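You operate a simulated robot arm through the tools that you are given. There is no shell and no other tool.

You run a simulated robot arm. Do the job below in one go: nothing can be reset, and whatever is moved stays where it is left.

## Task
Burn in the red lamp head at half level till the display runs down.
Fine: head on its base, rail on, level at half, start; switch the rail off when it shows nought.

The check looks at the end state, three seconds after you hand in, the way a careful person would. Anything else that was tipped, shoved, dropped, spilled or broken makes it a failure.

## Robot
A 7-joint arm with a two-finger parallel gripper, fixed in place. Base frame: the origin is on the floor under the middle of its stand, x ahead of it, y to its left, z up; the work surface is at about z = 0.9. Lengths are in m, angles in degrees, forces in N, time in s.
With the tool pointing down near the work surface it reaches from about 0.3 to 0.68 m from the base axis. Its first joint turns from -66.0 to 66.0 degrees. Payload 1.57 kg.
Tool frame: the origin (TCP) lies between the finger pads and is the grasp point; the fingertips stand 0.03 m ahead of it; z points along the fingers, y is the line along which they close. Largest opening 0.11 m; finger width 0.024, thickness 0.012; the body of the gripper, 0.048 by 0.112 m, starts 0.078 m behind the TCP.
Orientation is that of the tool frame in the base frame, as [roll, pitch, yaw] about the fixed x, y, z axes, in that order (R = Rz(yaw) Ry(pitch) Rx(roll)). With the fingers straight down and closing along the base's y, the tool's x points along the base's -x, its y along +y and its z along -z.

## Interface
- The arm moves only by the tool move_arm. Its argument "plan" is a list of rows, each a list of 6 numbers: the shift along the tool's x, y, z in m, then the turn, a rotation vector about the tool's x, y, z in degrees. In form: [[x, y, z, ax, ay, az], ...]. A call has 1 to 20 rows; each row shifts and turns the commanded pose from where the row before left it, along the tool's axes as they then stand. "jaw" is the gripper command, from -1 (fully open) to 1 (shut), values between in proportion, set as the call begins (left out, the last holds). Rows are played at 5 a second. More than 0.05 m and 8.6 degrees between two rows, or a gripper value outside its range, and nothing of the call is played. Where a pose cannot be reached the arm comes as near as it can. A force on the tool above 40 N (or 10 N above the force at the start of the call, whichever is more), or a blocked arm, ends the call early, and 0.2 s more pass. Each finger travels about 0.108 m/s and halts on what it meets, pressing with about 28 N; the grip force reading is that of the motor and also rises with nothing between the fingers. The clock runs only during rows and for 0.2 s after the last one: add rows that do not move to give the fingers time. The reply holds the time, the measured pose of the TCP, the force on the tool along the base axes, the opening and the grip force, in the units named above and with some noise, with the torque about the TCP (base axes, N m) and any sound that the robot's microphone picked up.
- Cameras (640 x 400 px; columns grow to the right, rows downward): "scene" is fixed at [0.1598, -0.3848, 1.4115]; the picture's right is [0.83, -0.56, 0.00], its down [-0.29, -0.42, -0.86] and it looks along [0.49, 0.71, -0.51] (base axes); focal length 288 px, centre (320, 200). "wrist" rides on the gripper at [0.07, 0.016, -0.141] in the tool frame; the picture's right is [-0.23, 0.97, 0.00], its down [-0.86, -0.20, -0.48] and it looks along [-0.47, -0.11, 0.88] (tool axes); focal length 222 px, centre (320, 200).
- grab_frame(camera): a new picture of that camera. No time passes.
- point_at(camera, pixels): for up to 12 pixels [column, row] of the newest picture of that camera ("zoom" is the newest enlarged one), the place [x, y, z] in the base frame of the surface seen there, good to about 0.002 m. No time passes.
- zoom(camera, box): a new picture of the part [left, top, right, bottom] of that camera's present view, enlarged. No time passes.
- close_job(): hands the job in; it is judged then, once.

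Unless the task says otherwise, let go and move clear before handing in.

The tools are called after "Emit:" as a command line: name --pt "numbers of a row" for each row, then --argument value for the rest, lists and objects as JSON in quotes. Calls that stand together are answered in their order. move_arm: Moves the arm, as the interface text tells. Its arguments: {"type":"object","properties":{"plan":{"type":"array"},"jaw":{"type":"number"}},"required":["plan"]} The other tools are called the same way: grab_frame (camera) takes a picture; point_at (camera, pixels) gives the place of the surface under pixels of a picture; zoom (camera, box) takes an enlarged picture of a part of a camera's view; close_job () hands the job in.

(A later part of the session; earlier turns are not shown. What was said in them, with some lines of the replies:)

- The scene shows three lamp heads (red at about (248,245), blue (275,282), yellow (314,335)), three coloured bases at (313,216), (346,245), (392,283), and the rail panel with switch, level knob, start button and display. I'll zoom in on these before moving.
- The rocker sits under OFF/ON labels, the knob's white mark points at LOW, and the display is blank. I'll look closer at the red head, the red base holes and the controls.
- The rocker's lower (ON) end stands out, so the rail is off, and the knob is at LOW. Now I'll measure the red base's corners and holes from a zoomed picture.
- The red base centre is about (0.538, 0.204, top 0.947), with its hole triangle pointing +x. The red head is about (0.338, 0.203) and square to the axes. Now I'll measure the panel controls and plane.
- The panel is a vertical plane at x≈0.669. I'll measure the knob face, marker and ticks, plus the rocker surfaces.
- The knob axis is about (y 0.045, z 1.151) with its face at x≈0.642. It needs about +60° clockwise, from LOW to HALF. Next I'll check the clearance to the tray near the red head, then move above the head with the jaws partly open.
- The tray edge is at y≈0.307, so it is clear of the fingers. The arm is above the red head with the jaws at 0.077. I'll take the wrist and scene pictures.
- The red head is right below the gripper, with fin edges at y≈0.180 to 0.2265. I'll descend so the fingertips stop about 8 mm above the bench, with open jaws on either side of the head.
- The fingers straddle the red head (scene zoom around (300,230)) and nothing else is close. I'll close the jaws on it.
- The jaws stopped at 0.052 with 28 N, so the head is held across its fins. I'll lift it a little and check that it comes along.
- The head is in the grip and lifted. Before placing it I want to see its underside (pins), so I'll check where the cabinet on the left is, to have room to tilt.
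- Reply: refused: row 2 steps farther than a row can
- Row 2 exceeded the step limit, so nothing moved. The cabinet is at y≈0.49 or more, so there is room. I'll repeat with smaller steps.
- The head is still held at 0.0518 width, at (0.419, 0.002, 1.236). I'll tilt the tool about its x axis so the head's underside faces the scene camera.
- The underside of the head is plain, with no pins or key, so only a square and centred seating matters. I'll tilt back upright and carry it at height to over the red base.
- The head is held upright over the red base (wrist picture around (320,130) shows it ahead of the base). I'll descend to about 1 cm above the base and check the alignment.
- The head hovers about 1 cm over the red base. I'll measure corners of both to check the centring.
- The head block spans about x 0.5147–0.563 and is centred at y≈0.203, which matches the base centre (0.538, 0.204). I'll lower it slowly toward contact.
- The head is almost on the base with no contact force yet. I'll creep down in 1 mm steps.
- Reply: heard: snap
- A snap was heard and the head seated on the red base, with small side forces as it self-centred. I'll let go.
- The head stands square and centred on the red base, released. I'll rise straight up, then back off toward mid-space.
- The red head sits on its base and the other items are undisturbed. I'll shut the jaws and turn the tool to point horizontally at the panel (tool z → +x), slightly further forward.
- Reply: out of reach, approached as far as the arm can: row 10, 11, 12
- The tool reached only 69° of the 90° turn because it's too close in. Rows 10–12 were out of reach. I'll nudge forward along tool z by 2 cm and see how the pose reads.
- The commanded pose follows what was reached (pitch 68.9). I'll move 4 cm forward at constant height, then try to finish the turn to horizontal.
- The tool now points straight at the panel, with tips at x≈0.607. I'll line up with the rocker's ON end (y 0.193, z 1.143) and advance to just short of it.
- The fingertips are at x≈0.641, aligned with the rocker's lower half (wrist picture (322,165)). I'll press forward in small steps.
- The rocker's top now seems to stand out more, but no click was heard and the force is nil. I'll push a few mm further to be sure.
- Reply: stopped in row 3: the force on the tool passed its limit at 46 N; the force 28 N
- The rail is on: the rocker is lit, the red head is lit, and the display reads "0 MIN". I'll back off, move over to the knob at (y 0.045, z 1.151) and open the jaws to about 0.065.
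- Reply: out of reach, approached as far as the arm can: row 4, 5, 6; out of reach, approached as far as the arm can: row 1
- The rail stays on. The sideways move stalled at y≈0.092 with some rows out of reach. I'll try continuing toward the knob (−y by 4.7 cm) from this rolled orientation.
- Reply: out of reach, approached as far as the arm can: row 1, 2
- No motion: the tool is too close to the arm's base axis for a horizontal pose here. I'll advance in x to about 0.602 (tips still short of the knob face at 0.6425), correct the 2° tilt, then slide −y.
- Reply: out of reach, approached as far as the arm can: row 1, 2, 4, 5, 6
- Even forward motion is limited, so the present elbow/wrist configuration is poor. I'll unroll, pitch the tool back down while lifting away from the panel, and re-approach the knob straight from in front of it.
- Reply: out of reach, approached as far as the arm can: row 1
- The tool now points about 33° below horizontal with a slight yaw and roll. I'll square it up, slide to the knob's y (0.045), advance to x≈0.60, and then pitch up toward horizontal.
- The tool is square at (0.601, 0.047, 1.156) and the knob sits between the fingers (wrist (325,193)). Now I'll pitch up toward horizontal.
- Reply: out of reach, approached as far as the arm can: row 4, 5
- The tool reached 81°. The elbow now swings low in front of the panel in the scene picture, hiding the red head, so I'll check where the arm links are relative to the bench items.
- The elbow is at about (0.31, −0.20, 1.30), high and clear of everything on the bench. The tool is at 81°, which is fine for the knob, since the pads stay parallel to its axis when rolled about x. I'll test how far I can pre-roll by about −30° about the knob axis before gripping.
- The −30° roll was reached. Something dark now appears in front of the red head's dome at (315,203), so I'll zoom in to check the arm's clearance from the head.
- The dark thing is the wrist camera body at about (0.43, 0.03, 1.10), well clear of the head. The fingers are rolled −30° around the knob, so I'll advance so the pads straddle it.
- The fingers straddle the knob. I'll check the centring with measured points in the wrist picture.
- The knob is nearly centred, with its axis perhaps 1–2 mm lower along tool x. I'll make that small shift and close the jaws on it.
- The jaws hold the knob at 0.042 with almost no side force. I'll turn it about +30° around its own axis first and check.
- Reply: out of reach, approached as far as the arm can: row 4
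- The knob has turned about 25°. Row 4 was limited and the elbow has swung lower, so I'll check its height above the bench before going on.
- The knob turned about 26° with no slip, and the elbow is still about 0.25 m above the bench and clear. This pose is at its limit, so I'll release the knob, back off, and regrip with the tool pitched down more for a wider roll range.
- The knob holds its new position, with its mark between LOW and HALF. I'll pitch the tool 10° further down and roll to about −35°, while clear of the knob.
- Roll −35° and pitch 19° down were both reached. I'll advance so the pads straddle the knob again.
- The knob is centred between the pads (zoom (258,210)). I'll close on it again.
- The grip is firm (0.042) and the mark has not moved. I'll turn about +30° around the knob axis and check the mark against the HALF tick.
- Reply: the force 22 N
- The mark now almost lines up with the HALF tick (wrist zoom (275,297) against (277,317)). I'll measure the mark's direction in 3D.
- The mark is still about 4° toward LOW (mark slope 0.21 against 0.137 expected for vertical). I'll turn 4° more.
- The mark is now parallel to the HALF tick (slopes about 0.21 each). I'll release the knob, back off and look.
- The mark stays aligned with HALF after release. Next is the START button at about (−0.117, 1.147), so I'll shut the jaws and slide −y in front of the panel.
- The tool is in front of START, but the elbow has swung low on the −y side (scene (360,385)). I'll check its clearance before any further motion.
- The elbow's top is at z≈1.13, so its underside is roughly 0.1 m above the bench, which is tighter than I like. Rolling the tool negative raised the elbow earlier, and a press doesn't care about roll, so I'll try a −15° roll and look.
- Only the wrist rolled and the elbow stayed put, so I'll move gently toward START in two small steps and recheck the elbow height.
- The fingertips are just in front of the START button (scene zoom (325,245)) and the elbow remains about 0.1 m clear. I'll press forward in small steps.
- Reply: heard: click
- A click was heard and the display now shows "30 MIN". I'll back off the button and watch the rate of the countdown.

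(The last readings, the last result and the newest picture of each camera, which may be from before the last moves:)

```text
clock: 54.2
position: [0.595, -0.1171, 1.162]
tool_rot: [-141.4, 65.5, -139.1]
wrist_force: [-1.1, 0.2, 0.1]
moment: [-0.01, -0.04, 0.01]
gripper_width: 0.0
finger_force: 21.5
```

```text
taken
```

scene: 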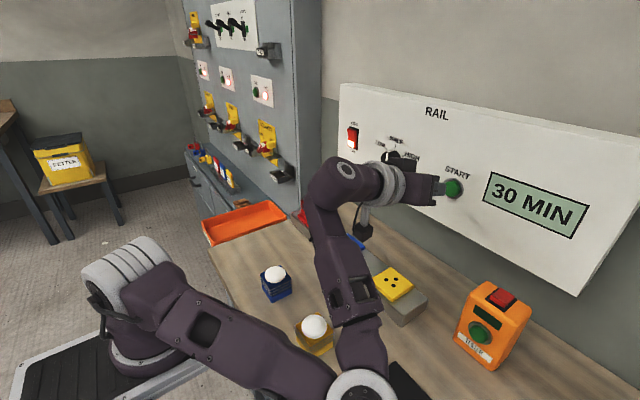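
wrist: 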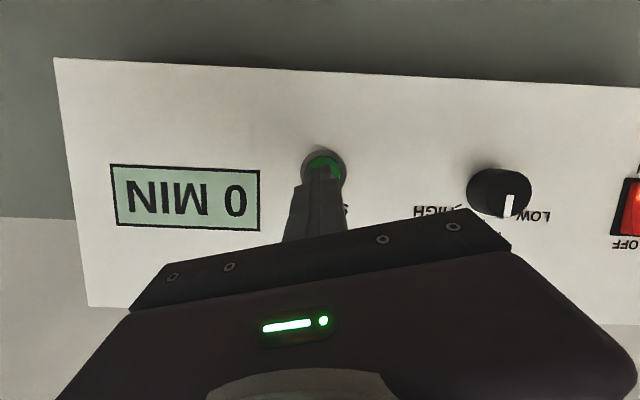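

The display still reads 30 MIN after 1 s. I'll unroll the wrist and travel back (+y) toward the rocker while watching the countdown.

Emit:
move_arm --pt "0 0 0 0 0 7.5" --pt "0 0 0 0 0 7.5" --pt "0 0.03 0 0 0 0" --pt "0 0.04 0 0 0 0" --pt "0 0.04 0 0 0 0" --pt "0 0.04 0 0 0 0" --pt "0 0.03 0 0 0 0" --pt "0 0 0 0 0 0"

Emit:
grab_frame --camera "scene"

Emit:
grab_frame --camera "wrist"

```text
clock: 56.0
position: [0.5945, 0.0637, 1.1605]
tool_rot: [-177.7, 71.1, -177.9]
wrist_force: [-0.8, -0.7, -0.5]
moment: [0.01, -0.02, 0.0]
gripper_width: 0.0
finger_force: 21.0
```

```text
taken
```

scene: 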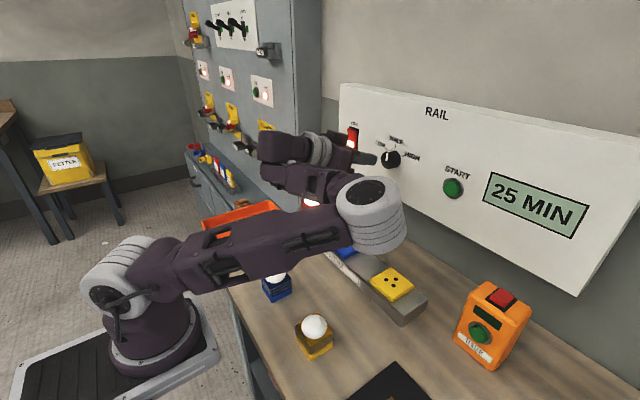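

```text
taken
```

wrist: 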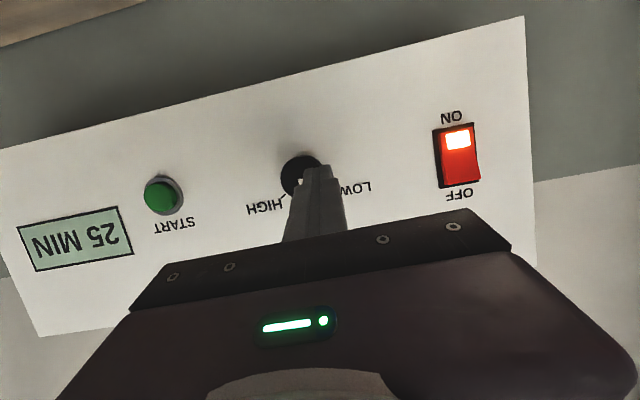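

The display is at 25 MIN, so it drops about 2 a second and should reach zero near clock 68. I'll continue to a waiting position in front of the rocker's OFF (upper) end.

Emit:
move_arm --pt "0 0.035 0 0 0 0" --pt "0 0.035 0 0 0 0" --pt "-0.008 0.035 -0.0027 0 0 0" --pt "-0.0081 0.0245 -0.0028 0 0 0" --pt "0 0 0 0 0 0"

Emit:
grab_frame --camera "scene"

Emit:
grab_frame --camera "wrist"

```text
clock: 57.2
position: [0.5949, 0.1951, 1.1741]
tool_rot: [-177.6, 71.0, -177.7]
wrist_force: [0.0, 0.5, -0.2]
moment: [-0.01, -0.03, -0.01]
gripper_width: 0.0
finger_force: 21.8
```

```text
taken
```

scene: 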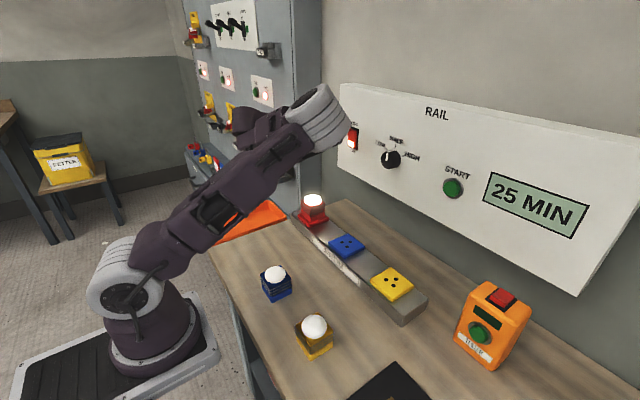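

```text
taken
```

wrist: 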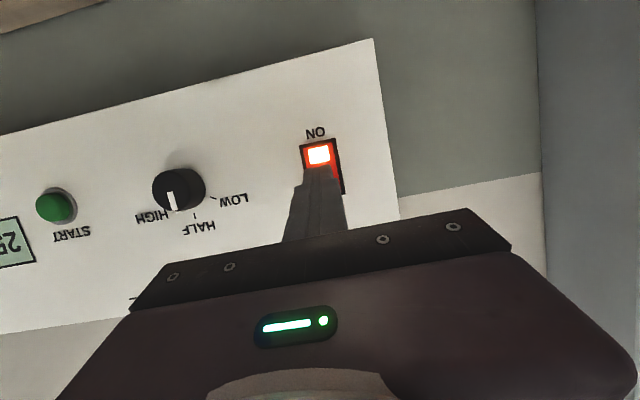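

The display is still 25 MIN (it steps by fives). I'll refine the waiting position just short of the rocker's upper end.

Emit:
move_arm --pt "-0.0087 -0.0015 0.016 0 0 0" --pt "0 0 0 0 0 0" --pt "0 0 0 0 0 0"

Emit:
grab_frame --camera "scene"

Emit:
grab_frame --camera "wrist"

Emit:
zoom --camera "scene" --box '[310, 90, 410, 180]'

```text
clock: 58.0
position: [0.6146, 0.1935, 1.1777]
tool_rot: [-177.4, 71.0, -177.7]
wrist_force: [-0.1, 0.6, -1.1]
moment: [-0.03, -0.02, 0.01]
gripper_width: 0.0
finger_force: 21.0
```

```text
taken
```

scene: 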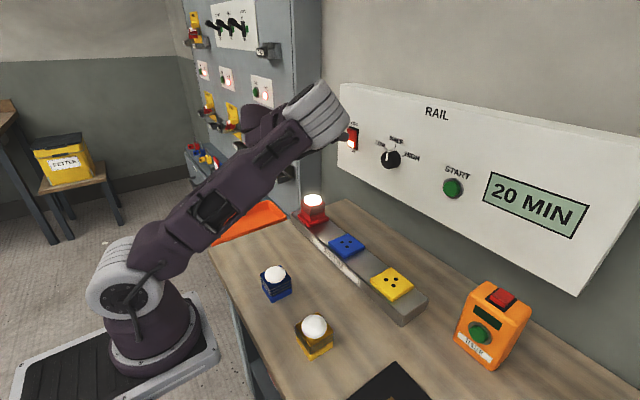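

```text
taken
```

wrist: 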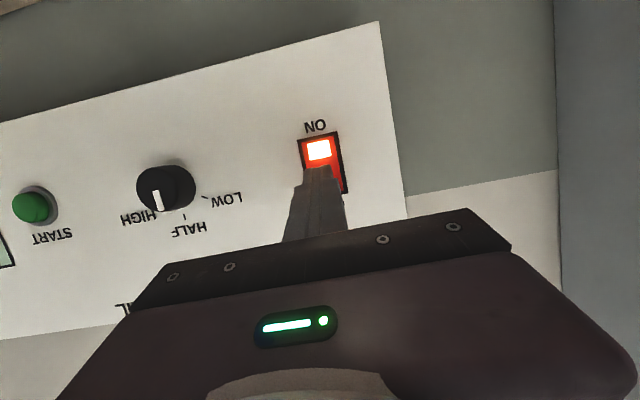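

```text
4.44 times, centred on (360, 135) of scene
```

zoom: 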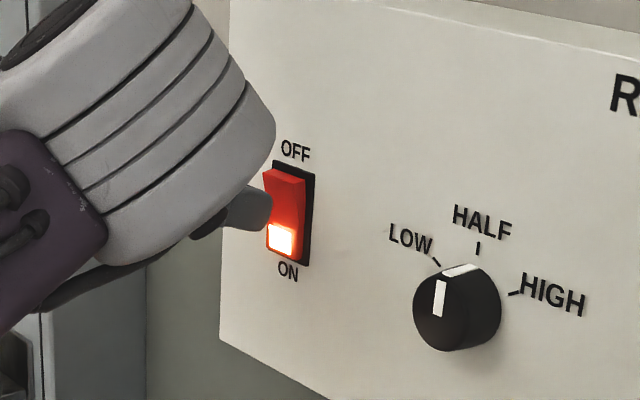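

The display shows 20 MIN at clock 58, about 2.5 s per step, so zero should come near 68. I'll raise the tip 4 mm for better leverage and wait.

Emit:
move_arm --pt "-0.0038 0 -0.0013 0 0 0" --pt "0 0 0 0 0 0" --pt "0 0 0 0 0 0" --pt "0 0 0 0 0 0" --pt "0 0 0 0 0 0" --pt "0 0 0 0 0 0" --pt "0 0 0 0 0 0" --pt "0 0 0 0 0 0" --pt "0 0 0 0 0 0" --pt "0 0 0 0 0 0" --pt "0 0 0 0 0 0" --pt "0 0 0 0 0 0" --pt "0 0 0 0 0 0" --pt "0 0 0 0 0 0" --pt "0 0 0 0 0 0" --pt "0 0 0 0 0 0" --pt "0 0 0 0 0 0" --pt "0 0 0 0 0 0" --pt "0 0 0 0 0 0" --pt "0 0 0 0 0 0"

Emit:
zoom --camera "scene" --box '[310, 90, 600, 250]'

```text
clock: 62.2
position: [0.6124, 0.1917, 1.1808]
tool_rot: [-177.5, 71.1, -177.7]
wrist_force: [0.2, 0.6, -0.2]
moment: [-0.01, 0.0, 0.01]
gripper_width: 0.0002
finger_force: 21.4
```

```text
2.21 times, centred on (455, 170) of scene
```

zoom: 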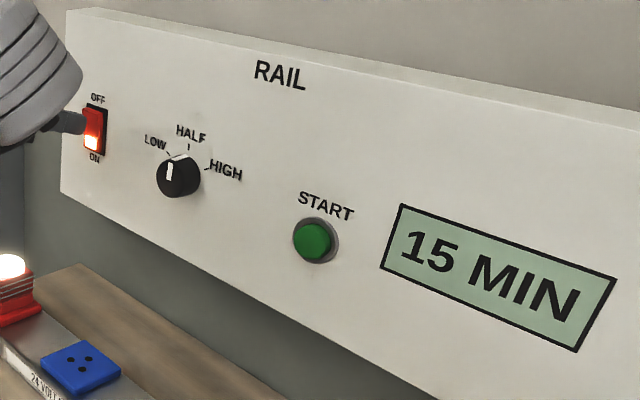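

The display reads 15 MIN at clock 62.2 and everything else is steady. I'll wait further.

Emit:
move_arm --pt "0 0 0 0 0 0" --pt "0 0 0 0 0 0" --pt "0 0 0 0 0 0" --pt "0 0 0 0 0 0" --pt "0 0 0 0 0 0" --pt "0 0 0 0 0 0" --pt "0 0 0 0 0 0" --pt "0 0 0 0 0 0" --pt "0 0 0 0 0 0" --pt "0 0 0 0 0 0" --pt "0 0 0 0 0 0" --pt "0 0 0 0 0 0" --pt "0 0 0 0 0 0" --pt "0 0 0 0 0 0" --pt "0 0 0 0 0 0" --pt "0 0 0 0 0 0" --pt "0 0 0 0 0 0" --pt "0 0 0 0 0 0"

Emit:
zoom --camera "scene" --box '[310, 90, 600, 250]'

```text
clock: 66.0
position: [0.6141, 0.1912, 1.1803]
tool_rot: [-177.5, 71.1, -177.7]
wrist_force: [0.3, -0.9, -0.2]
moment: [0.0, -0.02, 0.01]
gripper_width: 0.0
finger_force: 21.6
```

```text
2.21 times, centred on (455, 170) of scene
```

zoom: 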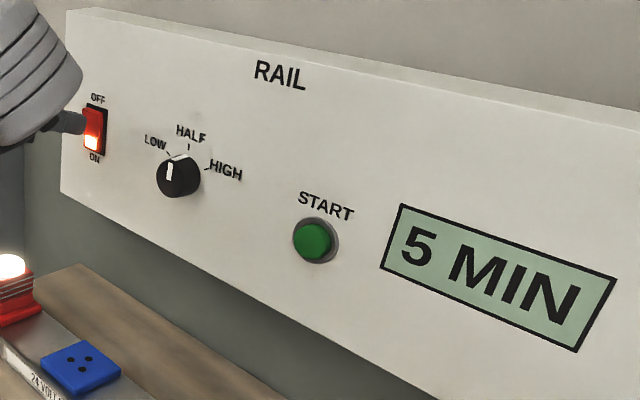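

The display shows 5 MIN at clock 66, so zero is due around 68. I'll wait a bit over 2 s more.

Emit:
move_arm --pt "0 0 0 0 0 0" --pt "0 0 0 0 0 0" --pt "0 0 0 0 0 0" --pt "0 0 0 0 0 0" --pt "0 0 0 0 0 0" --pt "0 0 0 0 0 0" --pt "0 0 0 0 0 0" --pt "0 0 0 0 0 0" --pt "0 0 0 0 0 0"

Emit:
zoom --camera "scene" --box '[310, 90, 600, 250]'

```text
clock: 68.0
position: [0.6145, 0.1909, 1.182]
tool_rot: [-177.5, 71.1, -177.7]
wrist_force: [0.6, -0.3, 0.5]
moment: [-0.03, 0.02, 0.01]
gripper_width: 0.0002
finger_force: 21.7
```

```text
2.21 times, centred on (455, 170) of scene
```

zoom: 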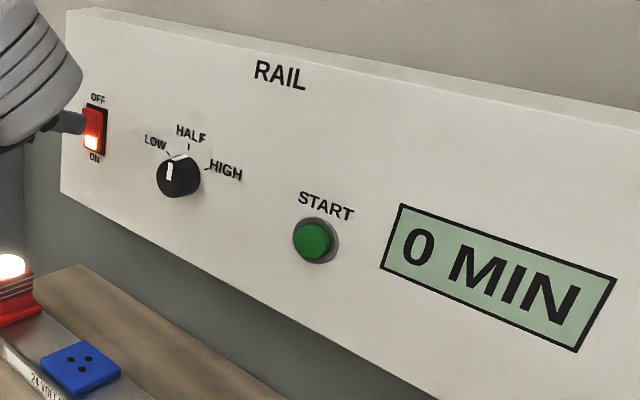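

The display shows 0 MIN, so now I'll press the rocker's OFF end in small steps.

Emit:
move_arm --pt "-0.0016 0.001 0.0047 0 0 0" --pt "-0.001 0 0.0028 0 0 0" --pt "-0.0007 0 0.0019 0 0 0" --pt "-0.0007 0 0.0019 0 0 0" --pt "-0.0007 0 0.0019 0 0 0" --pt "0 0 0 0 0 0"

Emit:
grab_frame --camera "scene"

Emit:
zoom --camera "scene" --box '[310, 90, 410, 180]'

```text
clock: 69.4
position: [0.6284, 0.1925, 1.1807]
tool_rot: [-177.6, 71.1, -177.8]
wrist_force: [-0.6, 1.2, -0.4]
moment: [0.0, -0.02, 0.01]
gripper_width: 0.0001
finger_force: 22.0
```

```text
taken
```

scene: 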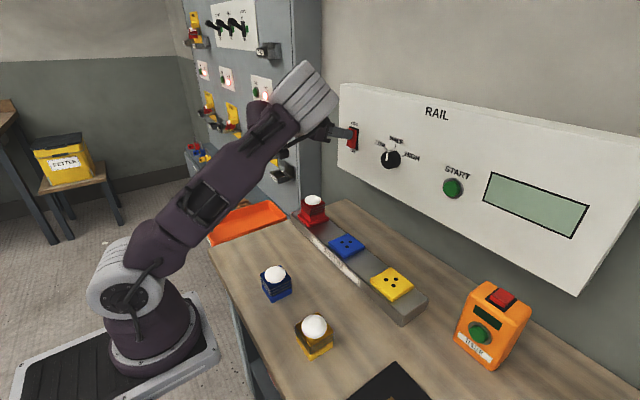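

```text
4.44 times, centred on (360, 135) of scene
```

zoom: 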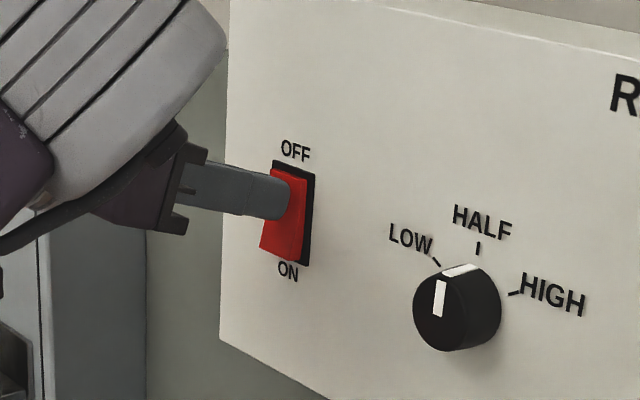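

The display is blank, the lamp is out and the rocker has tipped to OFF. I'll nudge 1.5 mm further to be sure it's latched, then back straight off.

Emit:
move_arm --pt "-0.0005 0 0.0014 0 0 0" --pt "0 0 0 0 0 0"

Emit:
move_arm --pt "0.0049 0 -0.0142 0 0 0" --pt "0.0065 0 -0.019 0 0 0" --pt "0 0 0 0 0 0"

Emit:
grab_frame --camera "scene"

Emit:
zoom --camera "scene" --box '[310, 90, 410, 180]'

Emit:
grab_frame --camera "wrist"

```text
clock: 70.0
position: [0.6284, 0.1925, 1.1814]
tool_rot: [-177.5, 71.0, -177.7]
wrist_force: [-0.1, 0.2, -0.5]
moment: [0.0, -0.01, -0.02]
gripper_width: 0.0
finger_force: 21.2
```

```text
clock: 70.8
position: [0.5935, 0.1924, 1.1811]
tool_rot: [-177.5, 71.0, -177.7]
wrist_force: [0.7, 0.3, -0.4]
moment: [0.03, 0.0, 0.01]
gripper_width: 0.0
finger_force: 21.5
```

```text
taken
```

scene: 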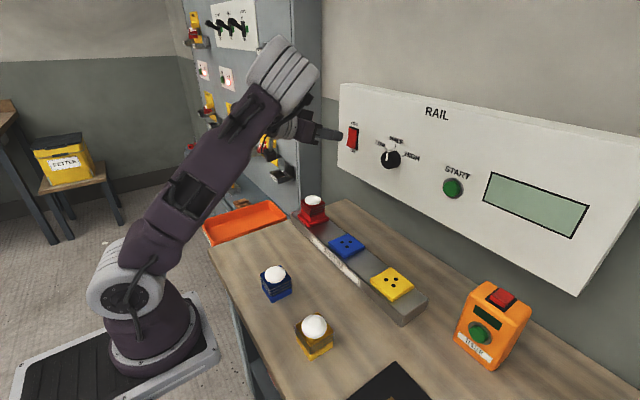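

```text
4.44 times, centred on (360, 135) of scene
```

zoom: 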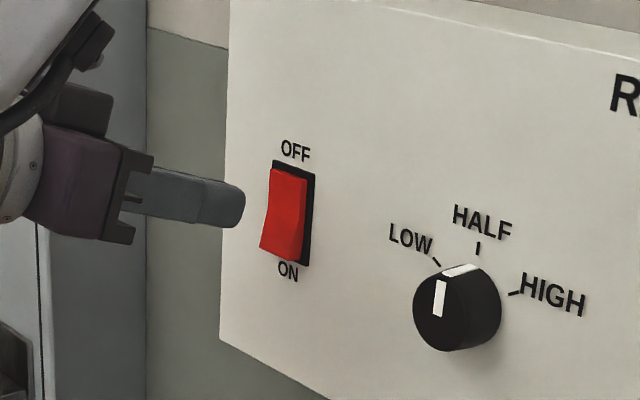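

```text
taken
```

wrist: 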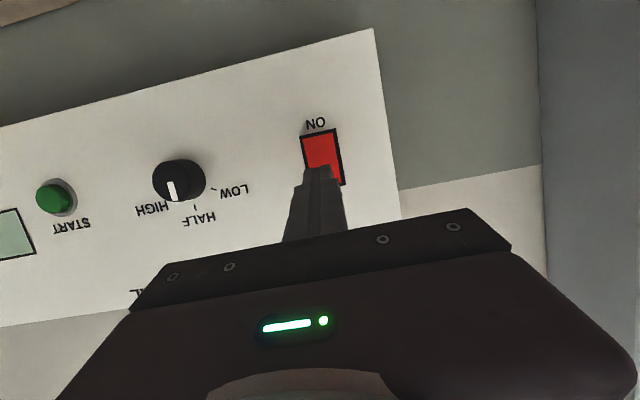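

The rail is off and latched: dark display, lamp out, knob still at HALF, head on its base. I'll move the arm clear and do a last check of all items.

Emit:
move_arm --pt "-0.0235 0 -0.024 0 0 0" --pt "-0.0235 0 -0.024 0 0 0" --pt "0 0 0 0 0 0"

Emit:
grab_frame --camera "scene"

Emit:
zoom --camera "scene" --box '[200, 180, 440, 370]'

Emit:
zoom --camera "scene" --box '[330, 80, 490, 210]'

Emit:
zoom --camera "scene" --box '[285, 180, 345, 230]'

```text
clock: 71.6
position: [0.5639, 0.1947, 1.2431]
tool_rot: [-177.4, 71.0, -177.9]
wrist_force: [-0.6, -0.8, 0.4]
moment: [0.0, 0.0, -0.01]
gripper_width: 0.0003
finger_force: 21.1
```

```text
taken
```

scene: 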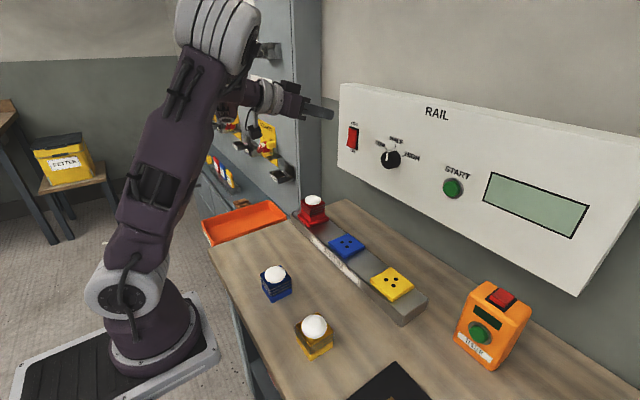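

```text
2.11 times, centred on (320, 275) of scene
```

zoom: 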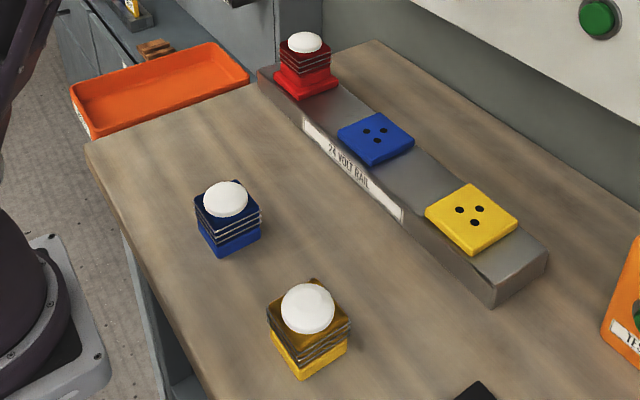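

```text
3.08 times, centred on (410, 145) of scene
```

zoom: 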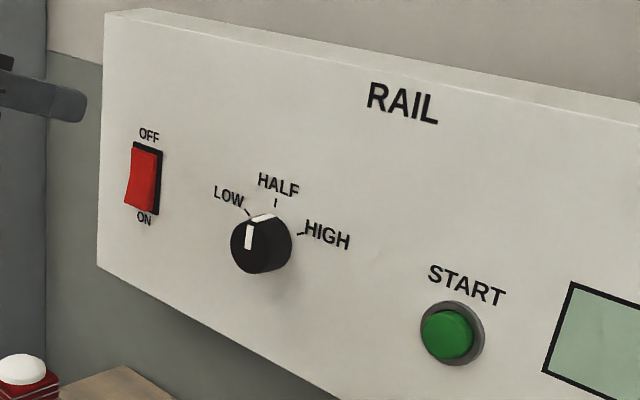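

```text
8.00 times, centred on (315, 205) of scene
```

zoom: 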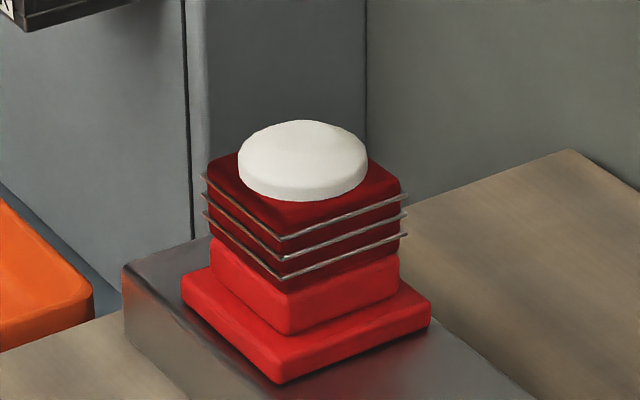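

The red head sits square on its red base with the lamp out. The rocker is at OFF, the knob mark is at HALF, the display is blank after reaching 0 MIN, and the other heads, tray and tester are where they were. The arm is clear and holding nothing, so I'll hand in.

Emit:
close_job

```text
The job is handed in.
```

The red lamp head's burn-in is done, and I've handed the job in. No result from the check has come back.

- **Head:** it snapped square onto the red base and is still there, with its lamp out.
- **Level:** the knob's mark lines up with HALF. I had to release and regrip it once on the way, before pressing START.
- **Run:** START set the display to 30 MIN. It counted down in fives to 0 MIN, and I switched the rail off within about two seconds of seeing it.
- **Rail:** the switch is latched at OFF and the display is blank.

While switching the rail on, I pushed a few millimetres too far and the arm stopped itself at its force limit. The switch worked normally afterwards.

The blue and yellow heads, the tray and the tester look undisturbed. The arm is clear of everything and holding nothing.
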